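You operate a simulated robot arm through the tools that you are given. There is no shell and no other tool. Be economical: measure what you need, move in short steps, check, and stop when the job is done.

Carry out the task below with a simulated robot arm. There is one attempt and no reset: what you move stays moved.

JOB
Flush the blue nozzle till the tube runs clear, then put it back.
Fine: stand it in the flush pocket, open the valve, pump, and shut the valve before lifting it out.

The check looks at the end state, three seconds after you hand in, the way a careful person would. Anything else that was tipped, shoved, dropped, spilled or broken makes it a failure.

ROBOT AND FRAMES
A 7-joint arm with a two-finger parallel gripper, fixed in place. Base frame: the origin is at the foot of the arm, x ahead of it, y to its left, z up; the work surface is at about z = 6. Readings come in mm, degrees, newtons and seconds.
With the tool pointing down near the work surface it reaches from about 220 to 580 mm from the base axis. Its first joint turns from -66.0 to 66.0 degrees. Payload 2.5 kg.
The tool frame sits at the grasp point between the pads (the TCP): z along the fingers, y along the line on which they close. The tips reach 23 mm beyond it. The gripper opens to 94 mm. The fingers are 38 mm wide and 10 mm thick; the gripper's body (54 by 96 mm) begins 39 mm behind the TCP.
Orientation is told as [roll, pitch, yaw] about the base's x, y, z axes, in that order, counted from this pose: with the fingers straight down and closing along the base's y, the tool's x points along the base's -x, its y along +y and its z along -z.

CONTROLS
- The arm moves only by the tool jog_arm. Its argument "motion" is one flat list of numbers, 7 for each row, row after row: the shift along the base's x, y, z in mm, then the turn, a rotation vector about the base's x, y, z in degrees, then the opening, from 0 (shut) to 1 (fully open). In form: [dx, dy, dz, ax, ay, az, gripper, dx, dy, dz, ax, ay, az, gripper, ...]. A call has 1 to 12 rows; each row shifts and turns the commanded pose from where the row before left it. Rows are played at 5 a second. More than 50 mm and 8.6 degrees between two rows, or a gripper value outside its range, and nothing of the call is played. A pose out of reach is approached as far as the arm can. The call stops where the force on the tool passes 40 N (or 10 N more than at its start, if that is more) or the arm is blocked; 0.2 s more then pass. Each finger travels about 108 mm/s and halts on what it meets, pressing with about 23 N; the grip force reading is that of the motor and also rises with nothing between the fingers. The clock runs only during rows and for 0.2 s after the last one: add rows that do not move to give the fingers time. The reply holds the time, the measured pose of the TCP, the force on the tool along the base axes, the opening and the grip force, in the units named above and with some noise, and new pictures: "show" is both (left out), scene, wrist or none.
- Cameras (640 x 400 px; columns grow to the right, rows downward): "scene" is fixed at [122.3, -405.8, 561.5]; the picture's right is [0.80, -0.60, 0.00], its down [-0.30, -0.40, -0.87] and it looks along [0.52, 0.70, -0.49] (base axes); focal length 300 px, centre (320, 200). "wrist" rides on the gripper at [-39, 0, -44] in the tool frame; the picture's right is [0.00, -1.00, 0.00], its down [0.97, 0.00, -0.24] and it looks along [0.24, 0.00, 0.97] (tool axes); focal length 218 px, centre (320, 200). There is no depth. A picture from a camera that has moved, and an enlarged one, comes with that camera's place and axes in the base frame and with its lens. The place of the scene camera against the robot may be out by one fixed shift of up to 12 mm in any direction.
- inspect(camera, box): a new picture of the part [left, top, right, bottom] of that camera's present view, enlarged. No time passes.
- close_job(): hands the job in; it is judged then, once.

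Go step by step. Nothing tells you positions but the pictures and the camera data: compare them with the known pose of the tool, close in by small moves and look again before you grip or let go. The budget is 120 turns and 150 pictures, counting those below and the enlarged ones. Unless the task says otherwise, let go and move clear before handing in, and close with one line.

The tools are called after "Request:" as a command line: name --argument value ..., lists and objects as JSON in quotes. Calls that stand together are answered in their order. jog_arm: Moves the arm, as the interface text tells. Its arguments: {"type":"object","properties":{"motion":{"type":"array","items":{"type":"number"}},"show":{"type":"string","enum":["both","scene","wrist","none"]}},"required":["motion"]} The other tools are called the same way: inspect (camera, box) takes an enlarged picture of a part of a camera's view; close_job () hands the job in.

At the start:

```text
time: 0.0
ee_pos: [392.9, -19.3, 418.9]
ee_rot: [0.0, 0.0, 0.1]
contact_force: [0.5, -0.5, 0.1]
gripper_width: 94.0
grasp_force: 0.0
```

scene: 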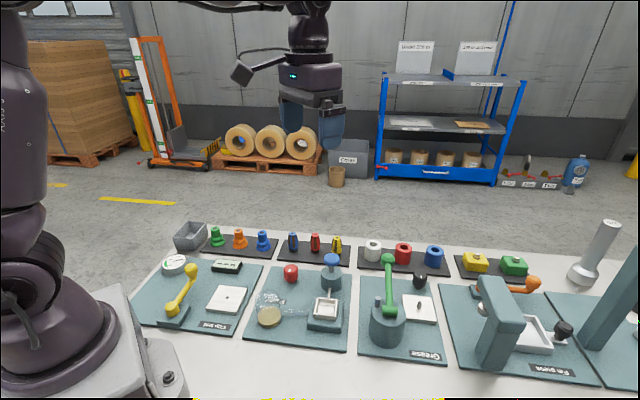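
wrist: 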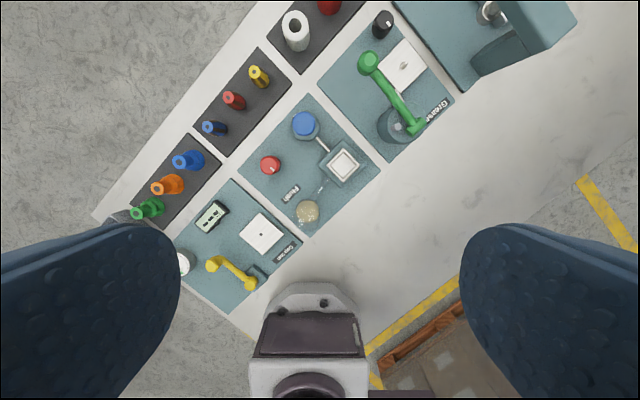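

I see several stations; the flush one appears to be the one with a red knob, a blue pump head and a white square pocket. I'll enlarge the views to read labels.

Request:
inspect --camera "scene" --box '[230, 220, 370, 350]'

Request:
inspect --camera "scene" --box '[130, 215, 360, 350]'

Request:
inspect --camera "wrist" --box '[130, 50, 390, 250]'

```text
3.08 times, centred on (300, 285) of scene
camera zoom: at [122.3, -405.8, 561.5], right [0.8, -0.6, 0.0], down [-0.3, -0.4, -0.87], along [0.52, 0.7, -0.49], focal length 923 px, centre (382, -62)
```

zoom: 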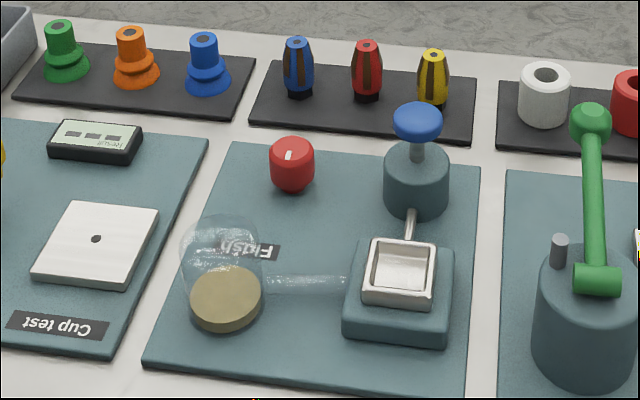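

```text
2.78 times, centred on (245, 282) of scene
camera zoom: at [122.3, -405.8, 561.5], right [0.8, -0.6, 0.0], down [-0.3, -0.4, -0.87], along [0.52, 0.7, -0.49], focal length 834 px, centre (529, -30)
```

zoom: 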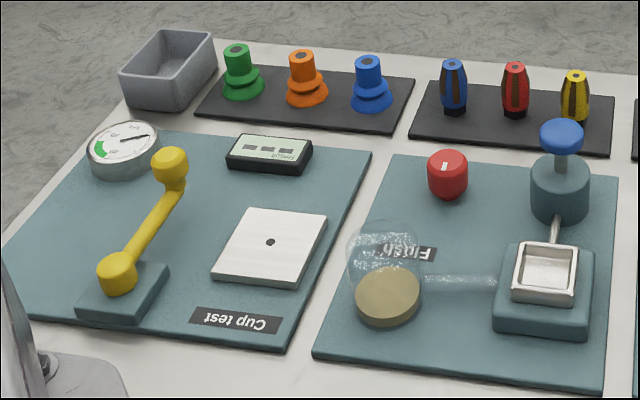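

```text
2.00 times, centred on (260, 150) of wrist
camera zoom: at [431.4, -18.0, 463.1], right [0.0, -1.0, 0.0], down [-0.97, 0.0, 0.24], along [-0.24, 0.0, -0.97], focal length 436 px, centre (440, 300)
```

zoom: 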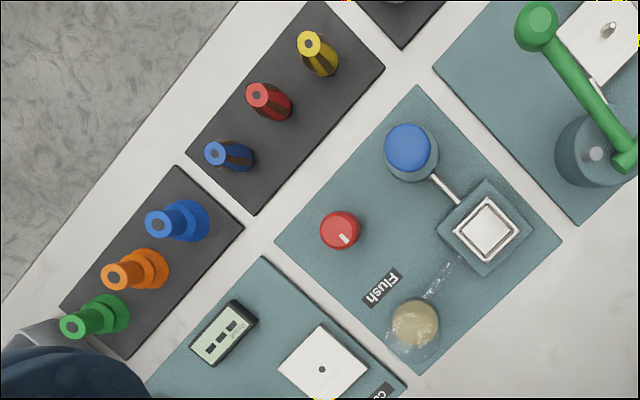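

The Flush plate has a red valve knob near (396,79), a blue pump head near (467,8) and a pocket near (396,-62). The blue nozzle stands in its rack near (465,180). I'll move over it for a closer look.

Request:
jog_arm --motion '[8, 30, -30, 0, 0, -6.67, 1, 8, 30, -30, 0, 0, -6.67, 1, 8, 30, -30, 0, 0, -6.67, 1, 8, 30, -30, 0, 0, -6.67, 1, 8, 30, -30, 0, 0, -6.67, 1, 8, 30, -30, 0, 0, -6.65, 1]'

```text
time: 1.4
ee_pos: [440.9, 163.0, 240.6]
ee_rot: [0.0, 0.1, -40.1]
contact_force: [-0.2, -1.1, 0.6]
gripper_width: 94.3
grasp_force: 0.1
camera wrist: at [471.7, 139.4, 284.3], right [-0.64, -0.76, 0.0], down [-0.74, 0.63, 0.24], along [-0.18, 0.15, -0.97], focal length 218 px, centre (320, 200)
```

scene: 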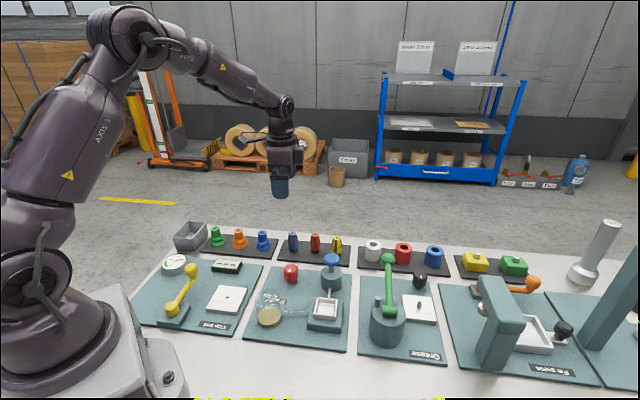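
wrist: 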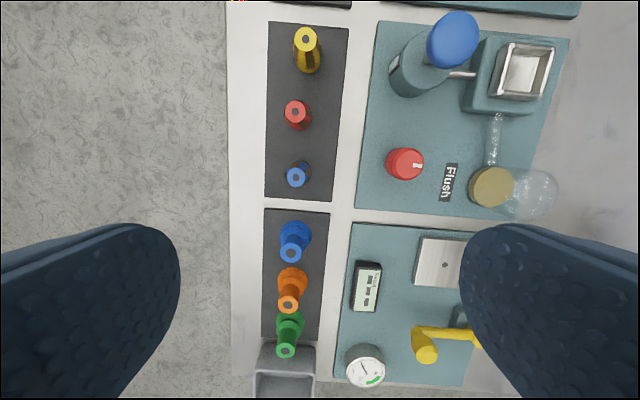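

Request:
inspect --camera "wrist" --box '[255, 80, 355, 200]'

Request:
inspect --camera "wrist" --box '[360, 5, 570, 220]'

Request:
inspect --camera "scene" --box '[270, 225, 350, 285]'

```text
3.33 times, centred on (305, 140) of wrist
camera zoom: at [471.7, 139.4, 284.3], right [-0.64, -0.76, 0.0], down [-0.74, 0.63, 0.24], along [-0.18, 0.15, -0.97], focal length 728 px, centre (370, 400)
```

zoom: 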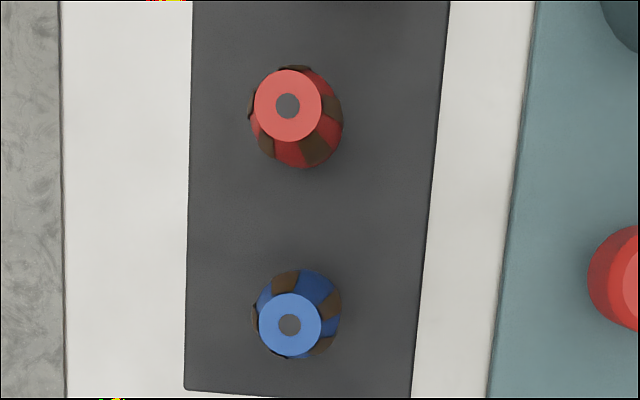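

```text
1.86 times, centred on (465, 112) of wrist
camera zoom: at [471.7, 139.4, 284.3], right [-0.64, -0.76, 0.0], down [-0.74, 0.63, 0.24], along [-0.18, 0.15, -0.97], focal length 406 px, centre (50, 363)
```

zoom: 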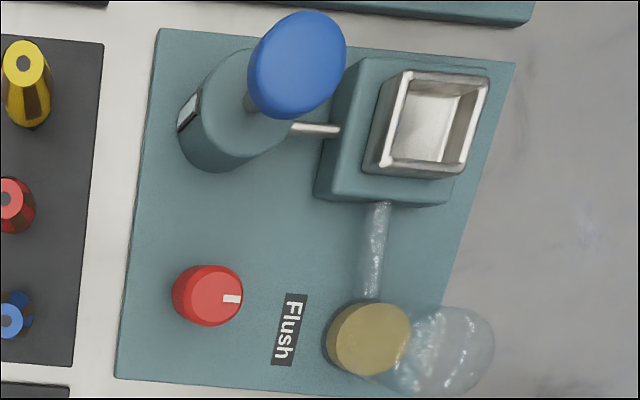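

```text
6.67 times, centred on (310, 255) of scene
camera zoom: at [122.3, -405.9, 561.5], right [0.8, -0.6, 0.0], down [-0.3, -0.4, -0.87], along [0.52, 0.7, -0.49], focal length 1999 px, centre (387, -167)
```

zoom: 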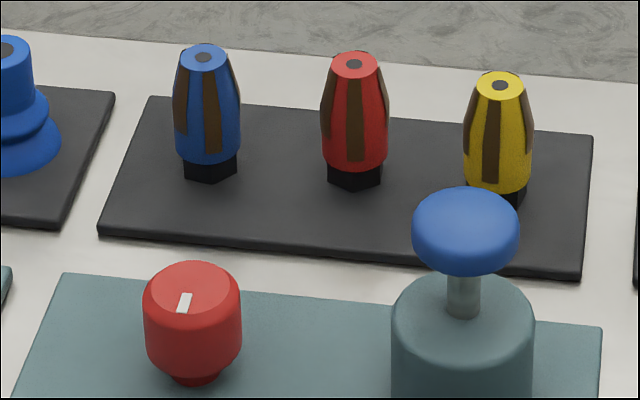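

Blue nozzle axis is at about (464.5,177.5), with its top at z≈62. Before gripping I'll look into the pocket to choose a grip height.

Request:
jog_arm --motion '[-7.5, -37.5, -10, 0, 0, 0, 1, -7.5, -37.5, -10, 0, 0, 0, 1, -7.5, -37.5, -10, 0, 0, 0, 1, -7.5, -37.5, -10, 0, 0, 0, 1, -7.5, -37.5, -10, 0, 0, 0, 1, -7.5, -37.5, -10, 0, 0, 0, 1]' --show "wrist"

Request:
inspect --camera "wrist" --box '[220, 80, 420, 300]'

```text
time: 2.8
ee_pos: [395.8, -62.6, 180.2]
ee_rot: [0.1, -0.1, -39.9]
contact_force: [0.0, 0.3, 0.5]
gripper_width: 94.1
grasp_force: 0.1
camera wrist: at [425.8, -86.8, 223.9], right [-0.64, -0.77, 0.0], down [-0.74, 0.62, 0.24], along [-0.18, 0.15, -0.97], focal length 218 px, centre (320, 200)
```

wrist: 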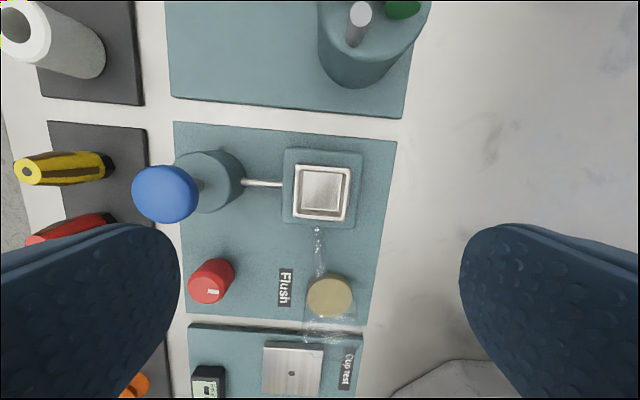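

```text
1.82 times, centred on (320, 190) of wrist
camera zoom: at [425.8, -86.8, 223.9], right [-0.64, -0.77, 0.0], down [-0.74, 0.62, 0.24], along [-0.18, 0.15, -0.97], focal length 397 px, centre (320, 218)
```

zoom: 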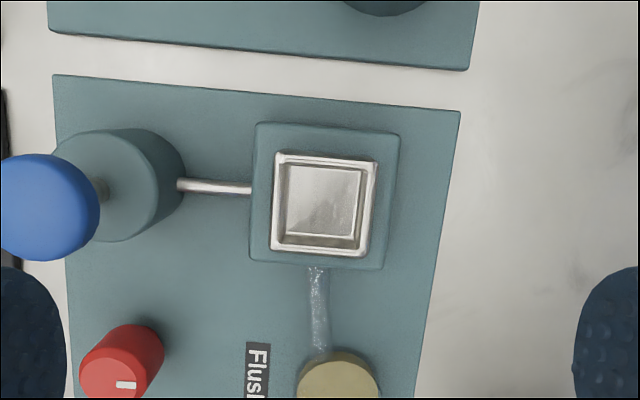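

The pocket is centred near (395.6,-63.5) with an opening of about 42 mm, and the plates are turned about -45°. I'll go above the nozzle and align to that yaw.

Request:
jog_arm --motion '[11.45, 40, -8, 0, 0, -0.9, 0.7, 11.45, 40, -8, 0, 0, -0.9, 0.7, 11.45, 40, -8, 0, 0, -0.9, 0.7, 11.45, 40, -8, 0, 0, -0.9, 0.7, 11.45, 40, -8, 0, 0, -0.9, 0.7, 11.45, 40, -10, 0, 0, -0.6, 0.7]'

Request:
inspect --camera "wrist" --box '[220, 100, 420, 300]'

```text
time: 4.2
ee_pos: [463.8, 175.2, 127.9]
ee_rot: [0.0, 0.1, -45.2]
contact_force: [-0.2, 0.5, -0.5]
gripper_width: 65.7
grasp_force: 0.2
camera wrist: at [490.4, 148.5, 172.5], right [-0.71, -0.71, 0.0], down [-0.68, 0.69, 0.24], along [-0.17, 0.17, -0.97], focal length 218 px, centre (320, 200)
```

scene: 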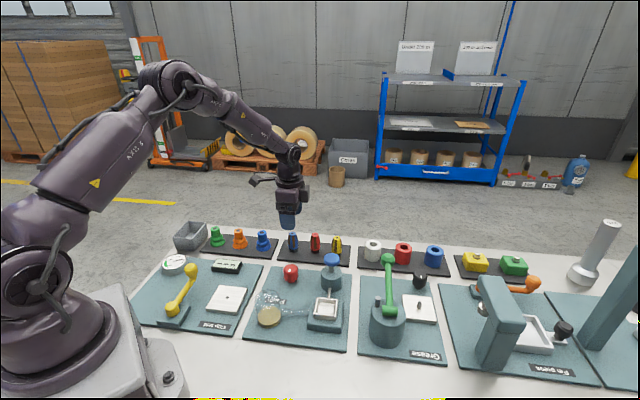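
wrist: 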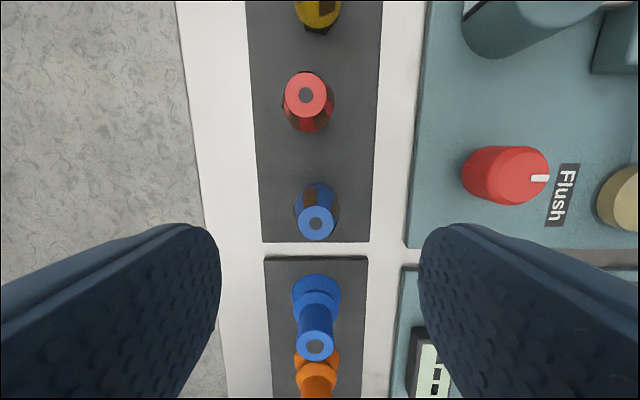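

```text
2.00 times, centred on (320, 200) of wrist
camera zoom: at [490.4, 148.5, 172.5], right [-0.71, -0.71, 0.0], down [-0.68, 0.69, 0.24], along [-0.17, 0.17, -0.97], focal length 436 px, centre (320, 200)
```

zoom: 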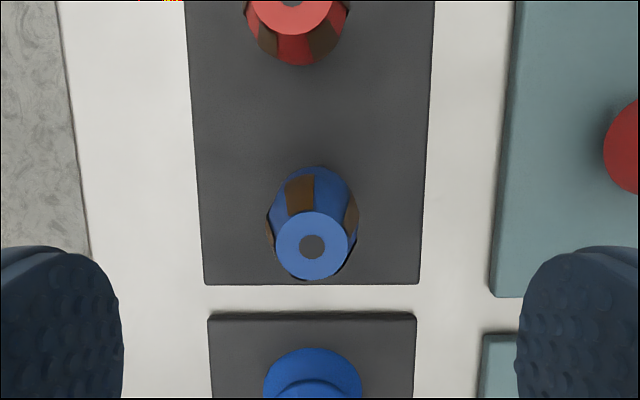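

The nozzle axis is about (464,178), so I'm nearly over it. I'll go down to TCP z≈50 and look before closing.

Request:
jog_arm --motion '[0.2, 1.0, -26, 0, 0, 0, 0.7, 0, 1.0, -26, 0, 0, 0, 0.7, 0, 0.5, -26, 0, 0, 0, 0.7]'

Request:
inspect --camera "scene" --box '[250, 205, 350, 275]'

```text
time: 5.0
ee_pos: [465.3, 179.3, 51.7]
ee_rot: [-0.1, 0.1, -45.1]
contact_force: [0.6, -0.3, -1.0]
gripper_width: 65.5
grasp_force: 0.0
camera wrist: at [491.3, 153.2, 95.4], right [-0.71, -0.71, 0.0], down [-0.69, 0.69, 0.24], along [-0.17, 0.17, -0.97], focal length 218 px, centre (320, 200)
```

scene: 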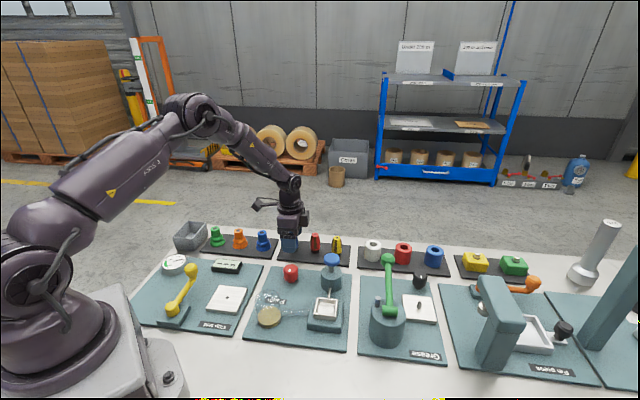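
wrist: 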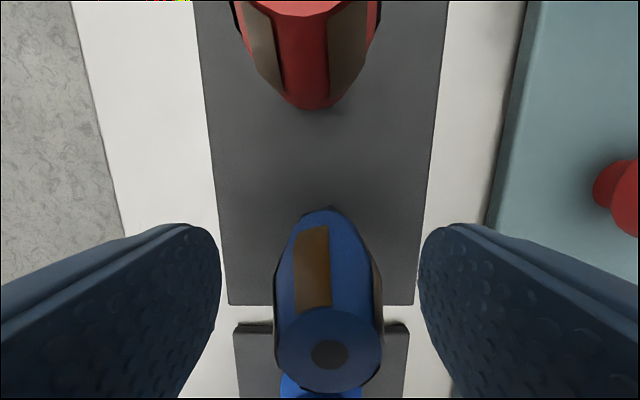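

```text
5.71 times, centred on (300, 240) of scene
camera zoom: at [122.3, -405.8, 561.5], right [0.8, -0.6, 0.0], down [-0.3, -0.4, -0.87], along [0.52, 0.7, -0.49], focal length 1714 px, centre (434, -29)
```

zoom: 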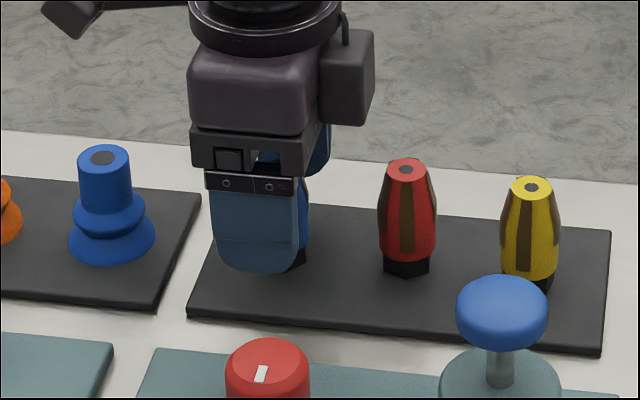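

The nozzle is between the fingers. I'll make a small correction and close, holding it high on the body so the tips will clear the pocket rim.

Request:
jog_arm --motion '[0.3, -2, -2.5, 0, 0, 0, 0.7, 0, 0, 0, 0, 0, 0, 0.4, 0, 0, 0, 0, 0, 0, 0.15, 0, 0, 0, 0, 0, 0, 0.1, 0, 0, 0, 0, 0, 0, 0.1]' --show "wrist"

Request:
inspect --camera "scene" --box '[250, 205, 350, 275]'

```text
time: 6.2
ee_pos: [464.4, 176.4, 48.8]
ee_rot: [0.0, -0.1, -45.1]
contact_force: [-0.6, 0.7, -0.1]
gripper_width: 26.8
grasp_force: 23.0
camera wrist: at [491.6, 150.4, 92.8], right [-0.71, -0.71, 0.0], down [-0.69, 0.69, 0.24], along [-0.17, 0.17, -0.97], focal length 218 px, centre (320, 200)
```

wrist: 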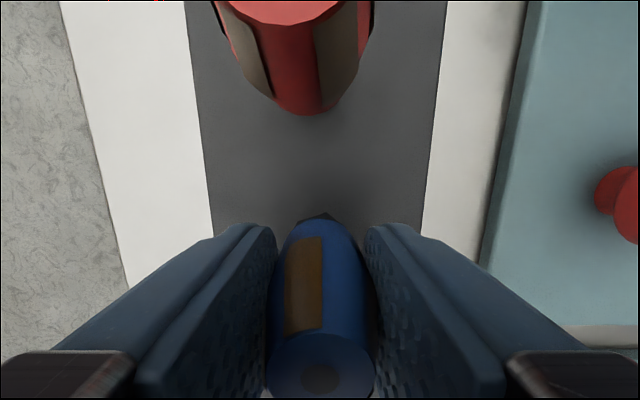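

```text
5.71 times, centred on (300, 240) of scene
camera zoom: at [122.3, -405.8, 561.5], right [0.8, -0.6, 0.0], down [-0.3, -0.4, -0.87], along [0.52, 0.7, -0.49], focal length 1714 px, centre (434, -29)
```

zoom: 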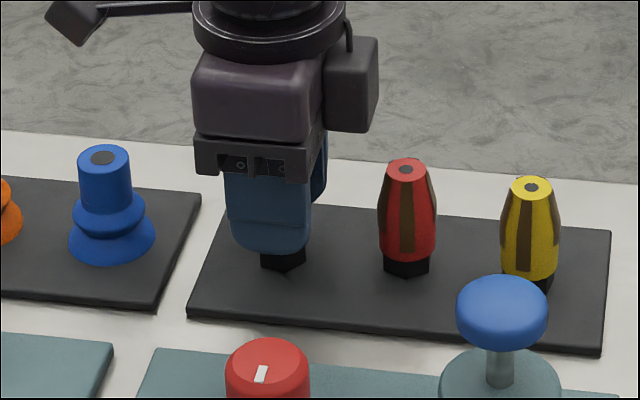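

The grip is firm at 26.8 mm. I'll lift straight up and check.

Request:
jog_arm --motion '[0, 0, 10, 0, 0, 0, 0.1, 0, 0, 40, 0, 0, 0, 0.1, 0, 0, 45, 0, 0, 0, 0.1]' --show "wrist"

Request:
inspect --camera "scene" --box '[230, 175, 350, 265]'

```text
time: 7.0
ee_pos: [465.7, 175.3, 143.4]
ee_rot: [-0.1, 0.0, -45.2]
contact_force: [-0.1, -0.6, -1.1]
gripper_width: 26.6
grasp_force: 23.1
camera wrist: at [492.3, 149.5, 187.9], right [-0.71, -0.71, 0.0], down [-0.68, 0.69, 0.24], along [-0.17, 0.17, -0.97], focal length 218 px, centre (320, 200)
```

wrist: 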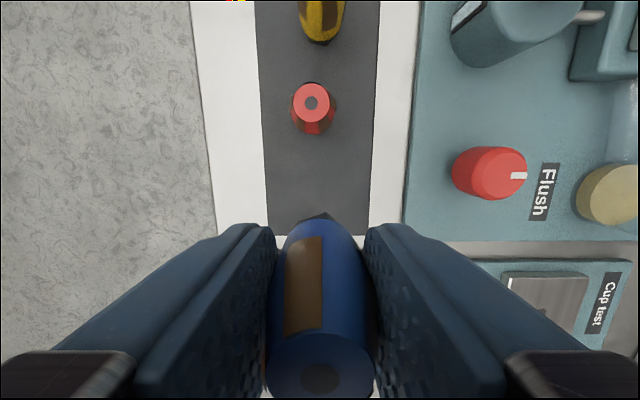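

```text
4.44 times, centred on (290, 220) of scene
camera zoom: at [122.3, -405.8, 561.5], right [0.8, -0.6, 0.0], down [-0.3, -0.4, -0.87], along [0.52, 0.7, -0.49], focal length 1333 px, centre (453, 111)
```

zoom: 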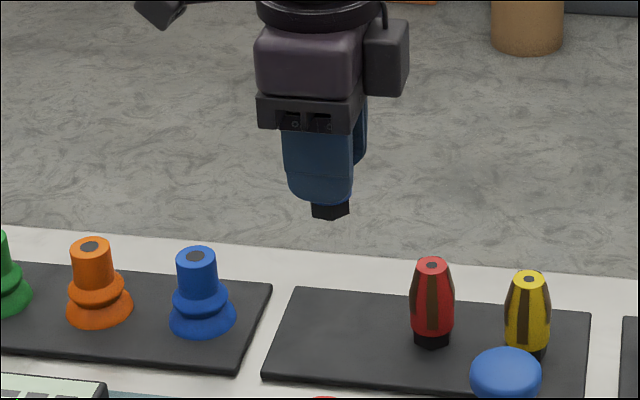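

Lifted cleanly; the rack shows no hole, so the nozzle just stands there. I'll carry it over the pocket.

Request:
jog_arm --motion '[-11.58, -39.95, 0, 0, 0, 0, 0.1, -11.58, -39.95, 0, 0, 0, 0, 0.1, -11.58, -39.95, 0, 0, 0, 0, 0.1, -11.58, -39.95, 0, 0, 0, 0, 0.1, -11.58, -39.95, 0, 0, 0, 0, 0.1, -11.6, -39.95, 0, 0, 0, 0, 0.1, 0, 0, -30, 0, 0, 0, 0.1]' --show "wrist"

Request:
inspect --camera "scene" --box '[260, 230, 380, 350]'

```text
time: 8.6
ee_pos: [394.9, -63.6, 113.9]
ee_rot: [-0.1, 0.1, -45.1]
contact_force: [0.2, -0.9, -0.8]
gripper_width: 26.9
grasp_force: 23.7
camera wrist: at [421.6, -90.3, 158.3], right [-0.71, -0.71, 0.0], down [-0.69, 0.69, 0.24], along [-0.17, 0.17, -0.97], focal length 218 px, centre (320, 200)
```

wrist: 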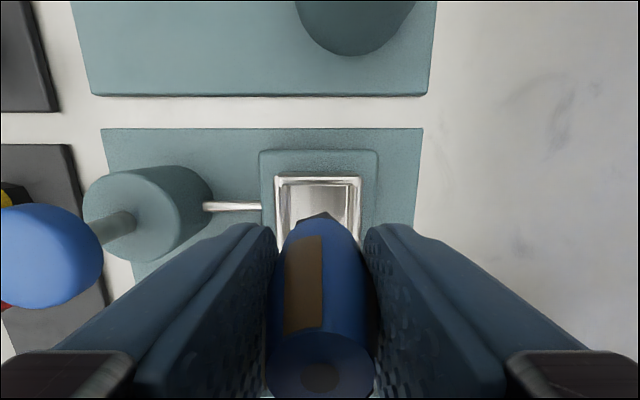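

```text
3.33 times, centred on (320, 290) of scene
camera zoom: at [122.2, -405.9, 561.5], right [0.8, -0.6, 0.0], down [-0.3, -0.4, -0.87], along [0.52, 0.7, -0.49], focal length 1000 px, centre (320, -100)
```

zoom: 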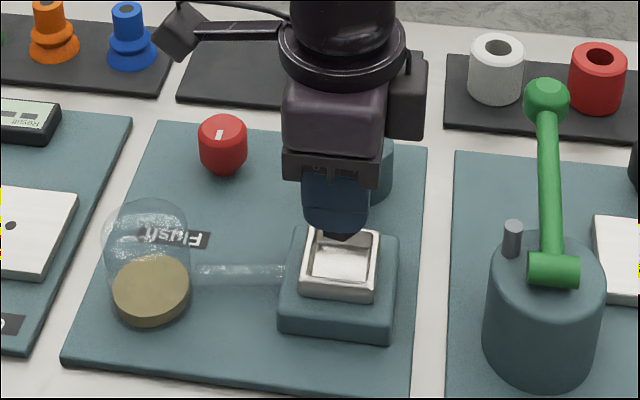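

The nozzle is lined up sideways with the pocket, and the centre looks like about (395,-63). I'll lower it in small steps and watch.

Request:
jog_arm --motion '[-0.4, 0.7, -15, 0, 0, 0, 0.1, 0, 0, -12, 0, 0, 0, 0.1, 0, 0, 0, 0, 0, 0, 0.1]' --show "wrist"

Request:
inspect --camera "scene" --box '[290, 260, 370, 340]'

```text
time: 9.4
ee_pos: [395.6, -63.1, 87.4]
ee_rot: [0.0, 0.0, -45.2]
contact_force: [-0.3, -0.9, -1.1]
gripper_width: 26.6
grasp_force: 22.7
camera wrist: at [422.5, -90.0, 131.1], right [-0.71, -0.71, 0.0], down [-0.69, 0.69, 0.24], along [-0.17, 0.17, -0.97], focal length 218 px, centre (320, 200)
```

wrist: 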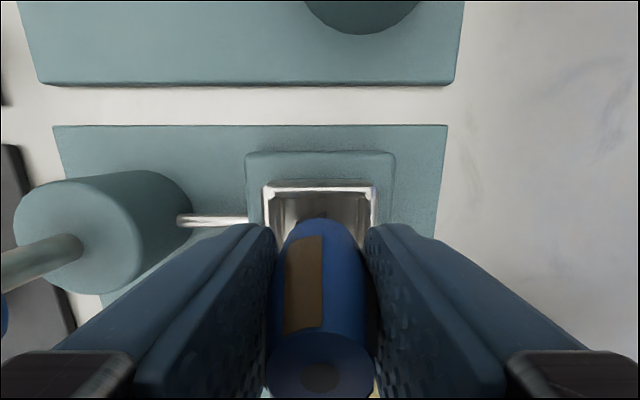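

```text
5.00 times, centred on (330, 300) of scene
camera zoom: at [122.3, -405.8, 561.5], right [0.8, -0.6, 0.0], down [-0.3, -0.4, -0.87], along [0.52, 0.7, -0.49], focal length 1499 px, centre (270, -300)
```

zoom: 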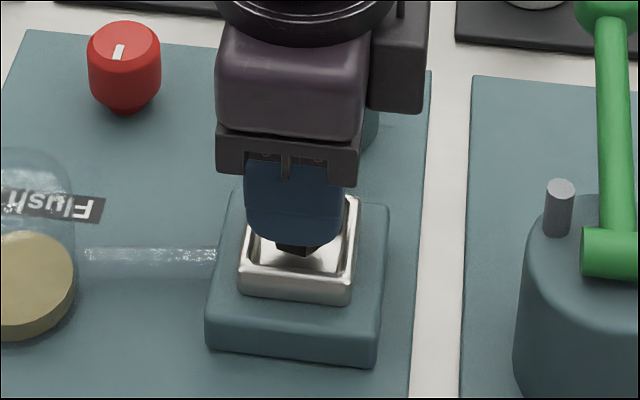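

It looks centred over the pocket, with the rim around z 41–45. I'll lower slowly and watch the force for floor contact.

Request:
jog_arm --motion '[0, 0, -5, 0, 0, 0, 0.1, 0, 0, -4, 0, 0, 0, 0.1, 0, 0, -3, 0, 0, 0, 0.1, 0, 0, 0, 0, 0, 0, 0.1]' --show "wrist"

Request:
inspect --camera "scene" --box '[290, 260, 370, 340]'

```text
time: 10.4
ee_pos: [395.9, -63.0, 73.7]
ee_rot: [0.2, -0.2, -45.1]
contact_force: [-6.2, -0.3, 21.1]
gripper_width: 26.7
grasp_force: 23.1
camera wrist: at [422.9, -89.8, 119.2], right [-0.71, -0.71, 0.0], down [-0.69, 0.69, 0.24], along [-0.17, 0.17, -0.97], focal length 218 px, centre (320, 200)
```

wrist: 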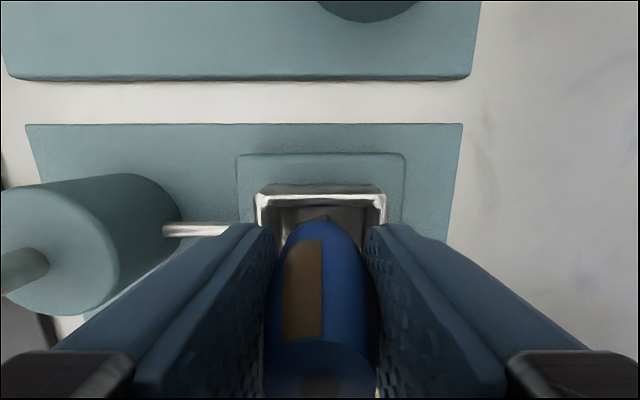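

```text
5.00 times, centred on (330, 300) of scene
camera zoom: at [122.2, -405.8, 561.5], right [0.8, -0.6, 0.0], down [-0.3, -0.4, -0.87], along [0.52, 0.7, -0.49], focal length 1499 px, centre (270, -300)
```

zoom: 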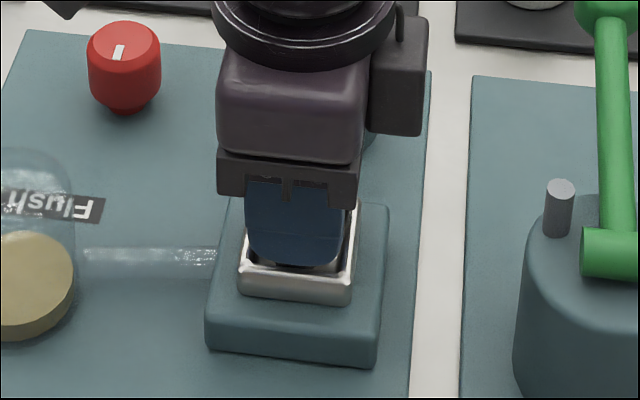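

Floor contact with about 21 N. I'll back off a millimetre and look closely to confirm it's on the floor and not on the rim.

Request:
jog_arm --motion '[0, 0, 0.7, 0, 0, 0, 0.1, 0, 0, 0, 0, 0, 0, 0.1]' --show "none"

Request:
inspect --camera "wrist" --box '[230, 160, 410, 270]'

Request:
inspect --camera "scene" --box '[305, 285, 355, 325]'

```text
time: 11.0
ee_pos: [396.4, -63.7, 75.1]
ee_rot: [0.0, -0.1, -45.2]
contact_force: [0.5, -1.6, 11.7]
gripper_width: 27.0
grasp_force: 23.0
```

```text
3.56 times, centred on (320, 215) of wrist
camera zoom: at [423.0, -89.7, 119.1], right [-0.71, -0.71, 0.0], down [-0.69, 0.69, 0.24], along [-0.17, 0.17, -0.97], focal length 776 px, centre (320, 147)
```

zoom: 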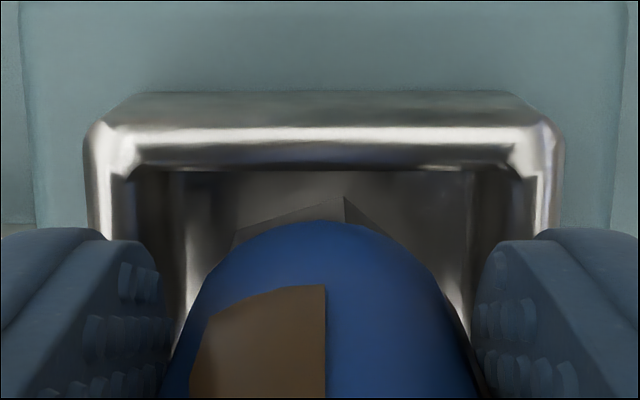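

```text
10.00 times, centred on (330, 305) of scene
camera zoom: at [122.2, -405.8, 561.5], right [0.8, -0.6, 0.0], down [-0.3, -0.4, -0.87], along [0.52, 0.7, -0.49], focal length 2999 px, centre (220, -850)
```

zoom: 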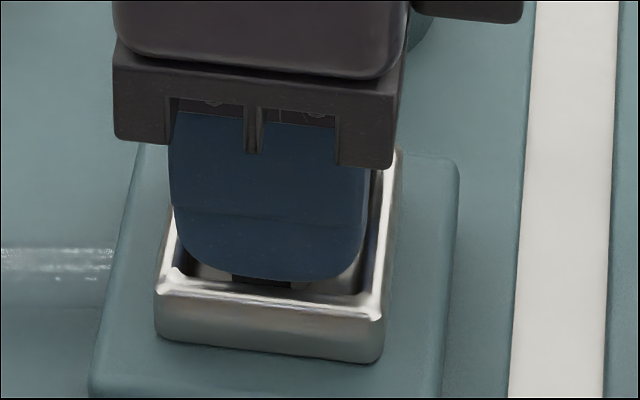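

The foot is on the pocket floor and the finger tips are above the rim. I'll release and rise straight up.

Request:
jog_arm --motion '[0, 0, 0.5, 0, 0, 0, 0.1, 0, 0, 0, 0, 0, 0, 0.35, 0, 0, 0, 0, 0, 0, 0.6, 0, 0, 0, 0, 0, 0, 0.6, 0, 0, 20, 0, 0, 0, 0.6, 0, 0, 40, 0, 0, 0, 0.6, 0, 0, 30, 0, 0, 0, 0.6]'

Request:
inspect --camera "scene" --box '[260, 240, 370, 340]'

```text
time: 12.6
ee_pos: [395.0, -63.4, 164.4]
ee_rot: [-0.1, 0.0, -45.1]
contact_force: [0.1, -1.7, -0.2]
gripper_width: 56.4
grasp_force: 0.0
camera wrist: at [422.7, -89.0, 208.1], right [-0.71, -0.71, 0.0], down [-0.69, 0.69, 0.24], along [-0.17, 0.17, -0.97], focal length 218 px, centre (320, 200)
```

scene: 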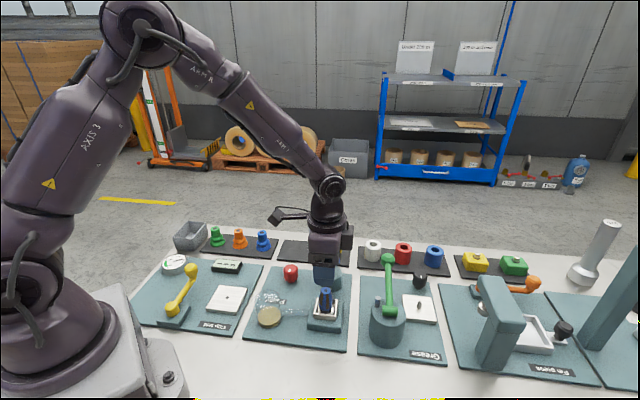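
wrist: 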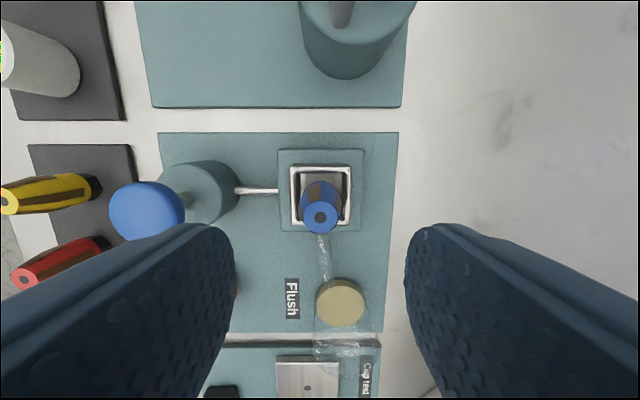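

```text
4.00 times, centred on (315, 290) of scene
camera zoom: at [122.3, -405.8, 561.5], right [0.8, -0.6, 0.0], down [-0.3, -0.4, -0.87], along [0.52, 0.7, -0.49], focal length 1200 px, centre (340, -160)
```

zoom: 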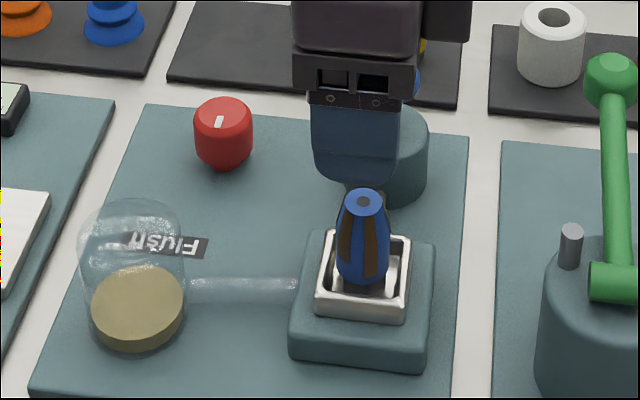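

The nozzle stands upright in the pocket. Next I'll look at the red valve knob, near (396.5,77.5), for markings.

Request:
jog_arm --motion '[0.3, 35, 0, 0, 0, 0, 0.6, 0.3, 35, 0, 0, 0, 0, 0.6, 0.3, 35, -5, 0, 0, 0, 0.6, 0.4, 35.3, -5, 0, 0, 0, 0.6]' --show "wrist"

Request:
inspect --camera "wrist" --box '[240, 130, 400, 250]'

Request:
inspect --camera "scene" --box '[250, 240, 370, 340]'

```text
time: 13.6
ee_pos: [399.1, 76.4, 154.8]
ee_rot: [0.0, 0.0, -45.1]
contact_force: [-0.5, -0.5, 0.5]
gripper_width: 56.2
grasp_force: 0.1
camera wrist: at [425.4, 49.7, 199.1], right [-0.71, -0.71, 0.0], down [-0.68, 0.69, 0.24], along [-0.17, 0.17, -0.97], focal length 218 px, centre (320, 200)
```

wrist: 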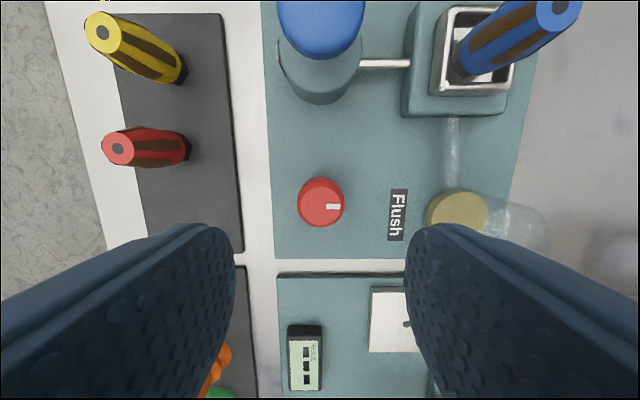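

```text
3.33 times, centred on (320, 190) of wrist
camera zoom: at [425.4, 49.7, 199.1], right [-0.71, -0.71, 0.0], down [-0.68, 0.69, 0.24], along [-0.17, 0.17, -0.97], focal length 728 px, centre (320, 233)
```

zoom: 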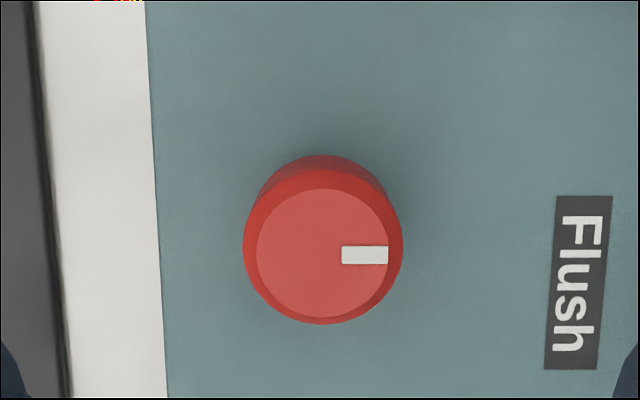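

```text
4.00 times, centred on (310, 290) of scene
camera zoom: at [122.3, -405.9, 561.5], right [0.8, -0.6, 0.0], down [-0.3, -0.4, -0.87], along [0.52, 0.7, -0.49], focal length 1200 px, centre (360, -160)
```

zoom: 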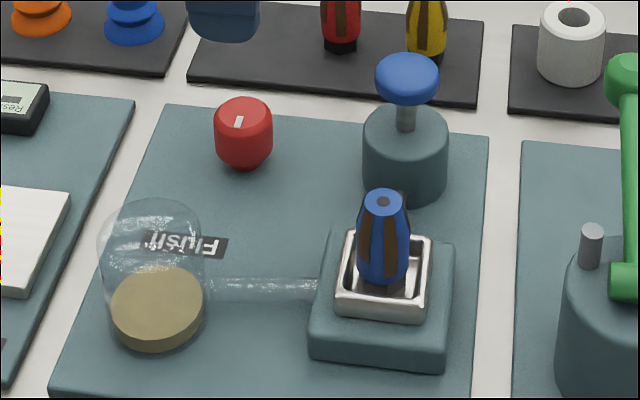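

No markings; the knob is about 38 mm wide at roughly (395.5,78.5), and its mark points to the plate's front. I'll descend around it and look before gripping.

Request:
jog_arm --motion '[-1, 0.7, -40, 0, 0, 0, 0.65, 0, 0, -40, 0, 0, 0, 0.65, 0, 0, -29, 0, 0, 0, 0.65, 0, 0, 0, 0, 0, 0, 0.65]' --show "wrist"

Request:
inspect --camera "scene" --box '[250, 220, 350, 310]'

```text
time: 14.6
ee_pos: [395.6, 76.9, 45.4]
ee_rot: [0.1, 0.1, -45.1]
contact_force: [-0.3, -0.3, -0.4]
gripper_width: 61.2
grasp_force: 0.2
camera wrist: at [421.4, 51.0, 90.0], right [-0.71, -0.71, 0.0], down [-0.69, 0.69, 0.24], along [-0.17, 0.17, -0.97], focal length 218 px, centre (320, 200)
```

wrist: 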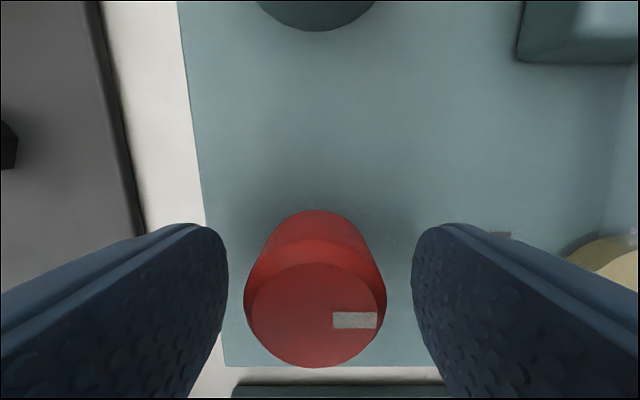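

```text
4.44 times, centred on (300, 265) of scene
camera zoom: at [122.3, -405.8, 561.5], right [0.8, -0.6, 0.0], down [-0.3, -0.4, -0.87], along [0.52, 0.7, -0.49], focal length 1333 px, centre (409, -89)
```

zoom: 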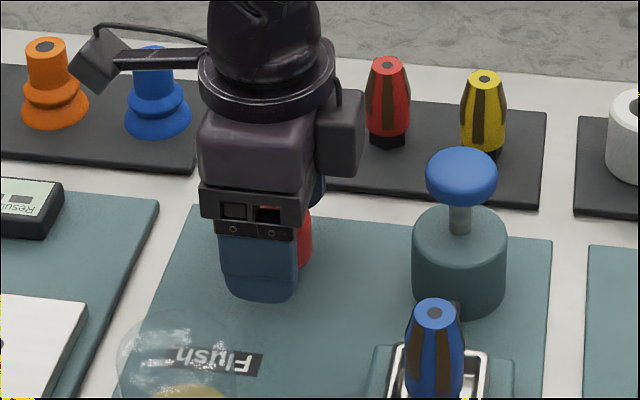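

The knob is nearly centred between the fingers. I'll nudge over and grip it.

Request:
jog_arm --motion '[0.8, 1.0, 0, 0, 0, 0, 0.65, 0, 0, 0, 0, 0, 0, 0.45, 0, 0, 0, 0, 0, 0, 0.3, 0, 0, 0, 0, 0, 0, 0.25, 0, 0, 0, 0, 0, 0, 0.25]' --show "wrist"

```text
time: 15.8
ee_pos: [394.8, 78.5, 45.3]
ee_rot: [0.0, 0.0, -45.1]
contact_force: [1.7, 1.0, -3.7]
gripper_width: 35.5
grasp_force: 45.0
camera wrist: at [422.4, 51.7, 90.1], right [-0.71, -0.71, 0.0], down [-0.69, 0.69, 0.24], along [-0.17, 0.17, -0.97], focal length 218 px, centre (320, 200)
```

wrist: 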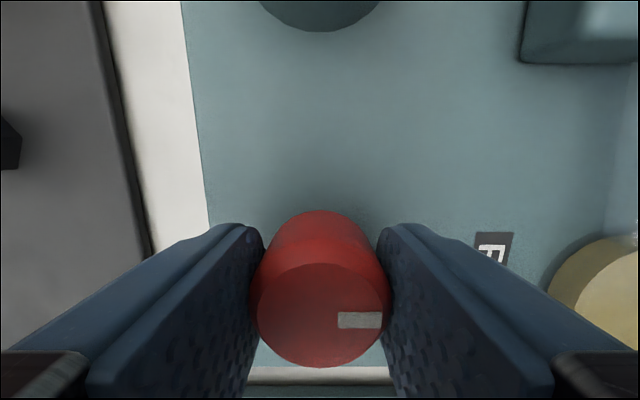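

Gripped. I'll try 24° counter-clockwise and see whether the mark follows.

Request:
jog_arm --motion '[0, 0, 0, 0, 0, 8, 0.25, 0, 0, 0, 0, 0, 8, 0.25, 0, 0, 0, 0, 0, 8, 0.25, 0, 0, 0, 0, 0, 0, 0.25]' --show "wrist"

```text
time: 16.8
ee_pos: [396.3, 78.5, 46.2]
ee_rot: [-0.1, -0.1, -21.0]
contact_force: [-3.7, -4.8, 4.3]
gripper_width: 35.0
grasp_force: 44.7
camera wrist: at [431.7, 65.1, 90.1], right [-0.36, -0.93, 0.0], down [-0.91, 0.35, 0.24], along [-0.23, 0.09, -0.97], focal length 218 px, centre (320, 200)
```

wrist: 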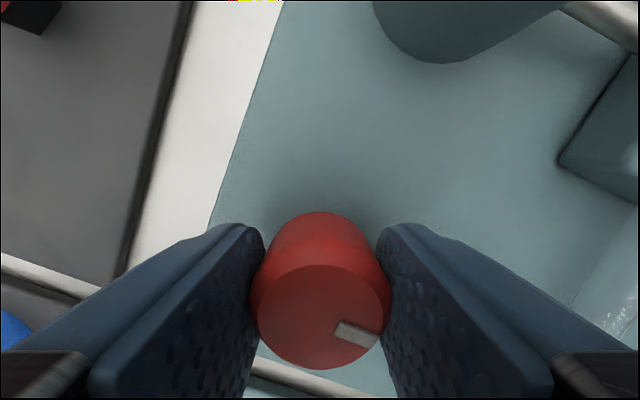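

The mark stayed put in the world, so the fingers slipped: that way is a stop. I'll go back and turn clockwise.

Request:
jog_arm --motion '[0, 0, 0, 0, 0, -8, 0.25, 0, 0, 0, 0, 0, -8, 0.25, 0, 0, 0, 0, 0, -8, 0.25, 0, 0, 0, 0, 0, -8, 0.25, 0, 0, 0, 0, 0, -8, 0.25, 0, 0, 0, 0, 0, -8, 0.25, 0, 0, 0, 0, 0, 0, 0.25]' --show "wrist"

```text
time: 18.4
ee_pos: [395.2, 77.2, 45.5]
ee_rot: [-0.1, 0.0, -69.2]
contact_force: [7.6, -8.4, -29.5]
gripper_width: 35.1
grasp_force: 45.0
camera wrist: at [409.1, 42.7, 90.3], right [-0.94, -0.35, 0.0], down [-0.34, 0.91, 0.24], along [-0.09, 0.22, -0.97], focal length 218 px, centre (320, 200)
```

wrist: 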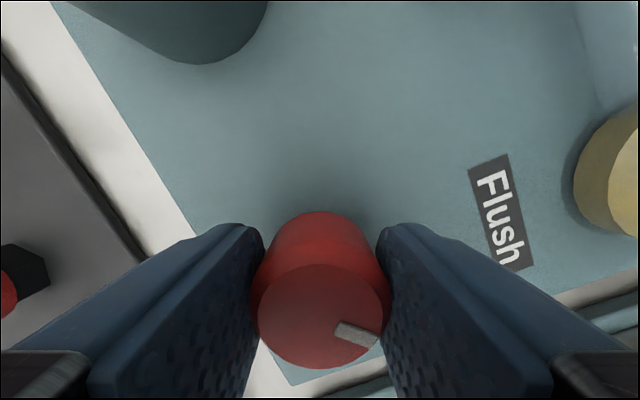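

Clockwise works: the knob followed by 48°. I'll continue towards 90°.

Request:
jog_arm --motion '[0, 0, 0, 0, 0, -8, 0.25, 0, 0, 0, 0, 0, -8, 0.25, 0, 0, 0, 0, 0, -8, 0.25, 0, 0, 0, 0, 0, -8, 0.25, 0, 0, 0, 0, 0, -8, 0.25, 0, 0, 0, 0, 0, 0, 0.25]' --show "wrist"

```text
time: 19.8
ee_pos: [395.7, 77.2, 45.4]
ee_rot: [0.1, 0.0, -109.4]
contact_force: [8.3, -18.9, -27.7]
gripper_width: 35.0
grasp_force: 45.3
camera wrist: at [382.4, 42.5, 90.5], right [-0.94, 0.33, 0.0], down [0.32, 0.92, 0.24], along [0.08, 0.22, -0.97], focal length 218 px, centre (320, 200)
```

wrist: 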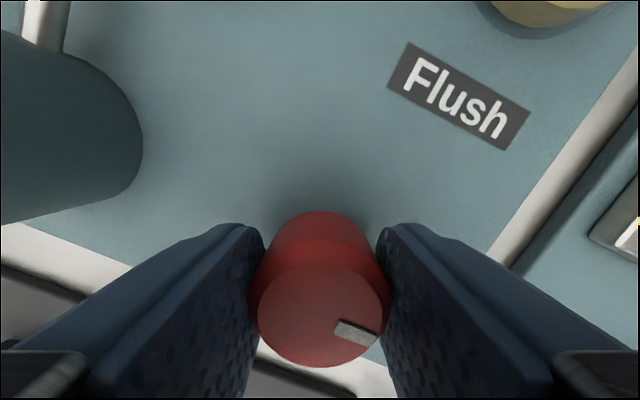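

The knob has turned 88°. A little more will show whether it stops there.

Request:
jog_arm --motion '[0, 0, 0, 0, 0, -8, 0.25, 0, 0, 0, 0, 0, -8, 0.25, 0, 0, 0, 0, 0, 0, 0.25]' --show "wrist"

Request:
inspect --camera "scene" --box '[250, 220, 370, 340]'

```text
time: 20.6
ee_pos: [400.5, 82.2, 48.5]
ee_rot: [0.3, 0.5, -124.9]
contact_force: [22.3, 4.1, -1.7]
gripper_width: 35.2
grasp_force: 45.2
camera wrist: at [375.6, 51.6, 92.1], right [-0.82, 0.57, -0.01], down [0.55, 0.79, 0.25], along [0.15, 0.2, -0.97], focal length 218 px, centre (320, 200)
```

wrist: 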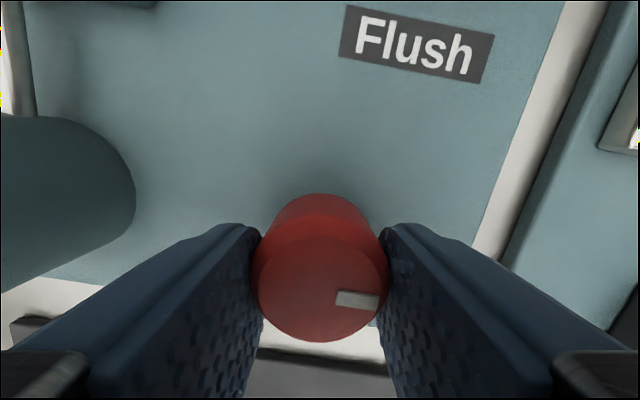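

```text
3.33 times, centred on (310, 280) of scene
camera zoom: at [122.3, -405.8, 561.5], right [0.8, -0.6, 0.0], down [-0.3, -0.4, -0.87], along [0.52, 0.7, -0.49], focal length 1000 px, centre (353, -67)
```

zoom: 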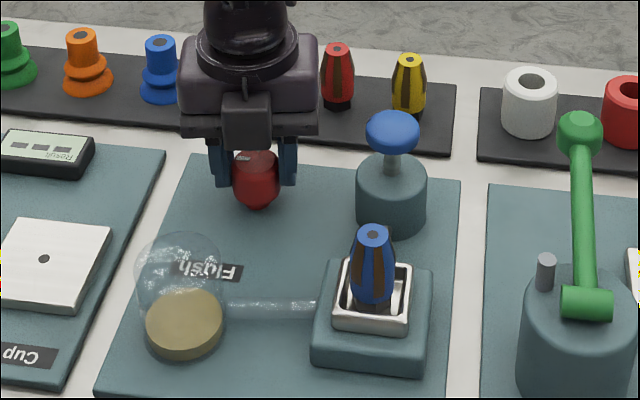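

The knob has stopped at about 90° (the fingers began slipping), so the valve is open. I'll release and rise.

Request:
jog_arm --motion '[0, 0, 0, 0, 0, 4, 0.35, 0, 0, 0, 0, 0, 0, 0.65, 0, 0, 0, 0, 0, 0, 0.65, 0, 0, 0, 0, 0, 0, 0.65, 0, 0, 40, 0, 0, 0, 0.65, 0, 0, 45, 0, 0, 0, 0.65]'

Request:
inspect --camera "scene" --box '[250, 220, 370, 340]'

```text
time: 22.0
ee_pos: [395.7, 79.8, 133.3]
ee_rot: [-0.1, 0.2, -121.1]
contact_force: [-0.5, 0.5, -0.6]
gripper_width: 61.2
grasp_force: 0.0
camera wrist: at [375.2, 47.0, 176.5], right [-0.86, 0.52, 0.0], down [0.5, 0.83, 0.24], along [0.12, 0.21, -0.97], focal length 218 px, centre (320, 200)
```

scene: 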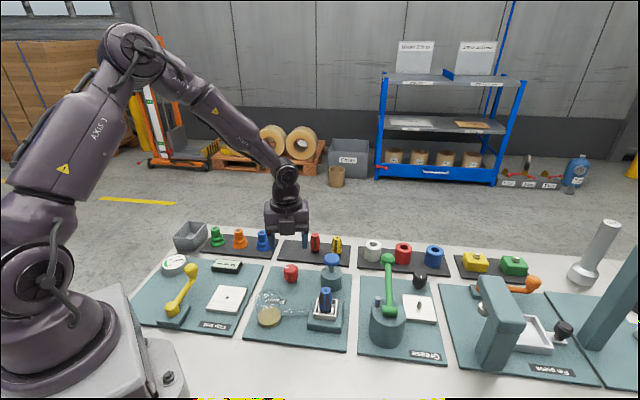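
wrist: 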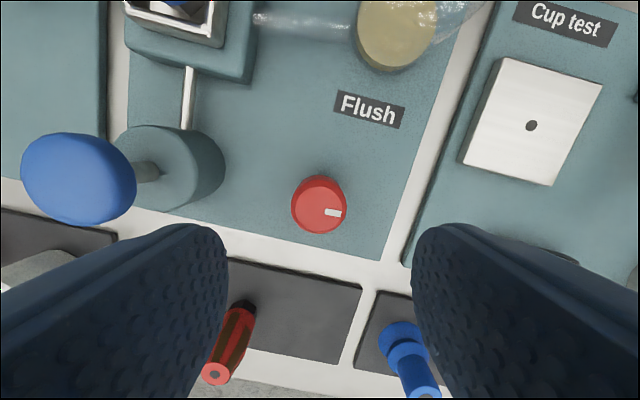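

```text
3.33 times, centred on (310, 280) of scene
camera zoom: at [122.3, -405.8, 561.5], right [0.8, -0.6, 0.0], down [-0.3, -0.4, -0.87], along [0.52, 0.7, -0.49], focal length 1000 px, centre (353, -67)
```

zoom: 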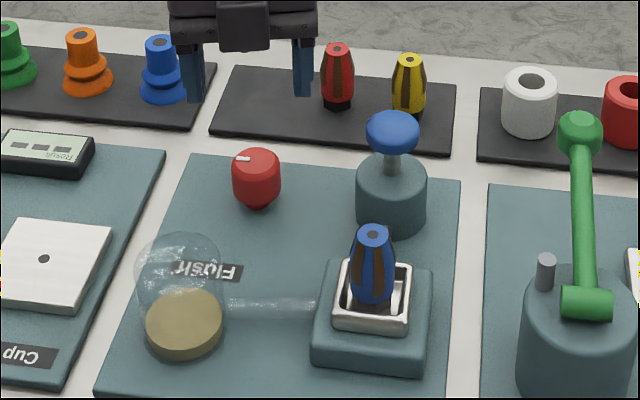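

The valve mark is turned 90°. The pump head works out at about (466.3,7.5) with its top near z≈88–90, so I'll go above it with the fingers closed.

Request:
jog_arm --motion '[0, 0, 20, 0, 0, 7.6, 0.3, 7.8, -8, 0, 0, 0, 7.6, 0, 7.8, -8, 0, 0, 0, 7.6, 0, 7.8, -8, 0, 0, 0, 7.6, 0, 7.8, -8, 0, 0, 0, 7.6, 0, 7.8, -8, 0, 0, 0, 7.6, 0, 7.8, -8, 0, 0, 0, 7.6, 0, 7.8, -8, 0, 0, 0, 7.6, 0, 7.8, -8, 0, 0, 0, 7.6, 0, 7.6, -7.7, 0, 0, 0, 7.6, 0]'

Request:
inspect --camera "scene" --box '[280, 220, 380, 320]'

```text
time: 24.2
ee_pos: [466.0, 6.8, 151.4]
ee_rot: [0.0, 0.1, -45.0]
contact_force: [0.3, 0.1, 0.4]
gripper_width: 0.2
grasp_force: 22.9
camera wrist: at [491.8, -19.0, 196.0], right [-0.71, -0.71, 0.0], down [-0.69, 0.69, 0.24], along [-0.17, 0.17, -0.97], focal length 218 px, centre (320, 200)
```

scene: 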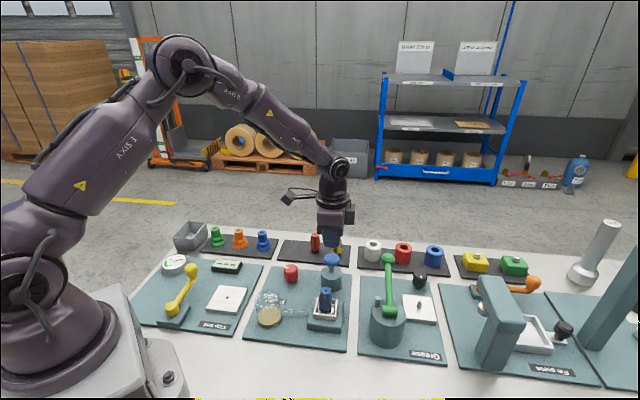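
wrist: 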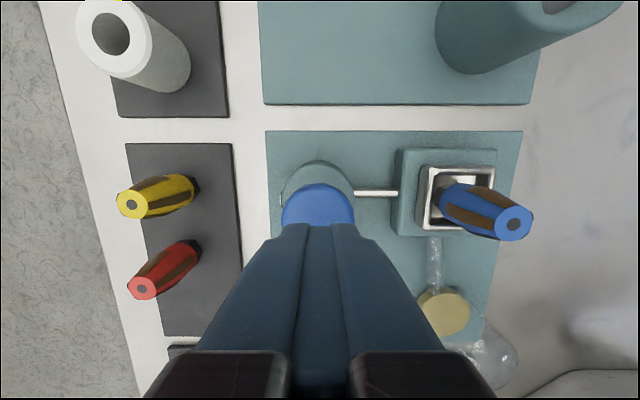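

```text
4.00 times, centred on (330, 270) of scene
camera zoom: at [122.3, -405.8, 561.5], right [0.8, -0.6, 0.0], down [-0.3, -0.4, -0.87], along [0.52, 0.7, -0.49], focal length 1200 px, centre (280, -80)
```

zoom: 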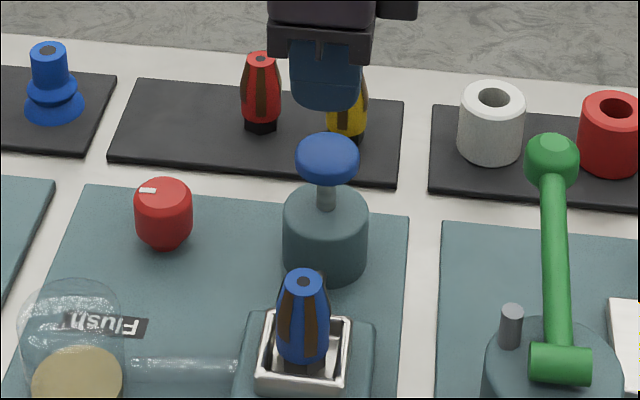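

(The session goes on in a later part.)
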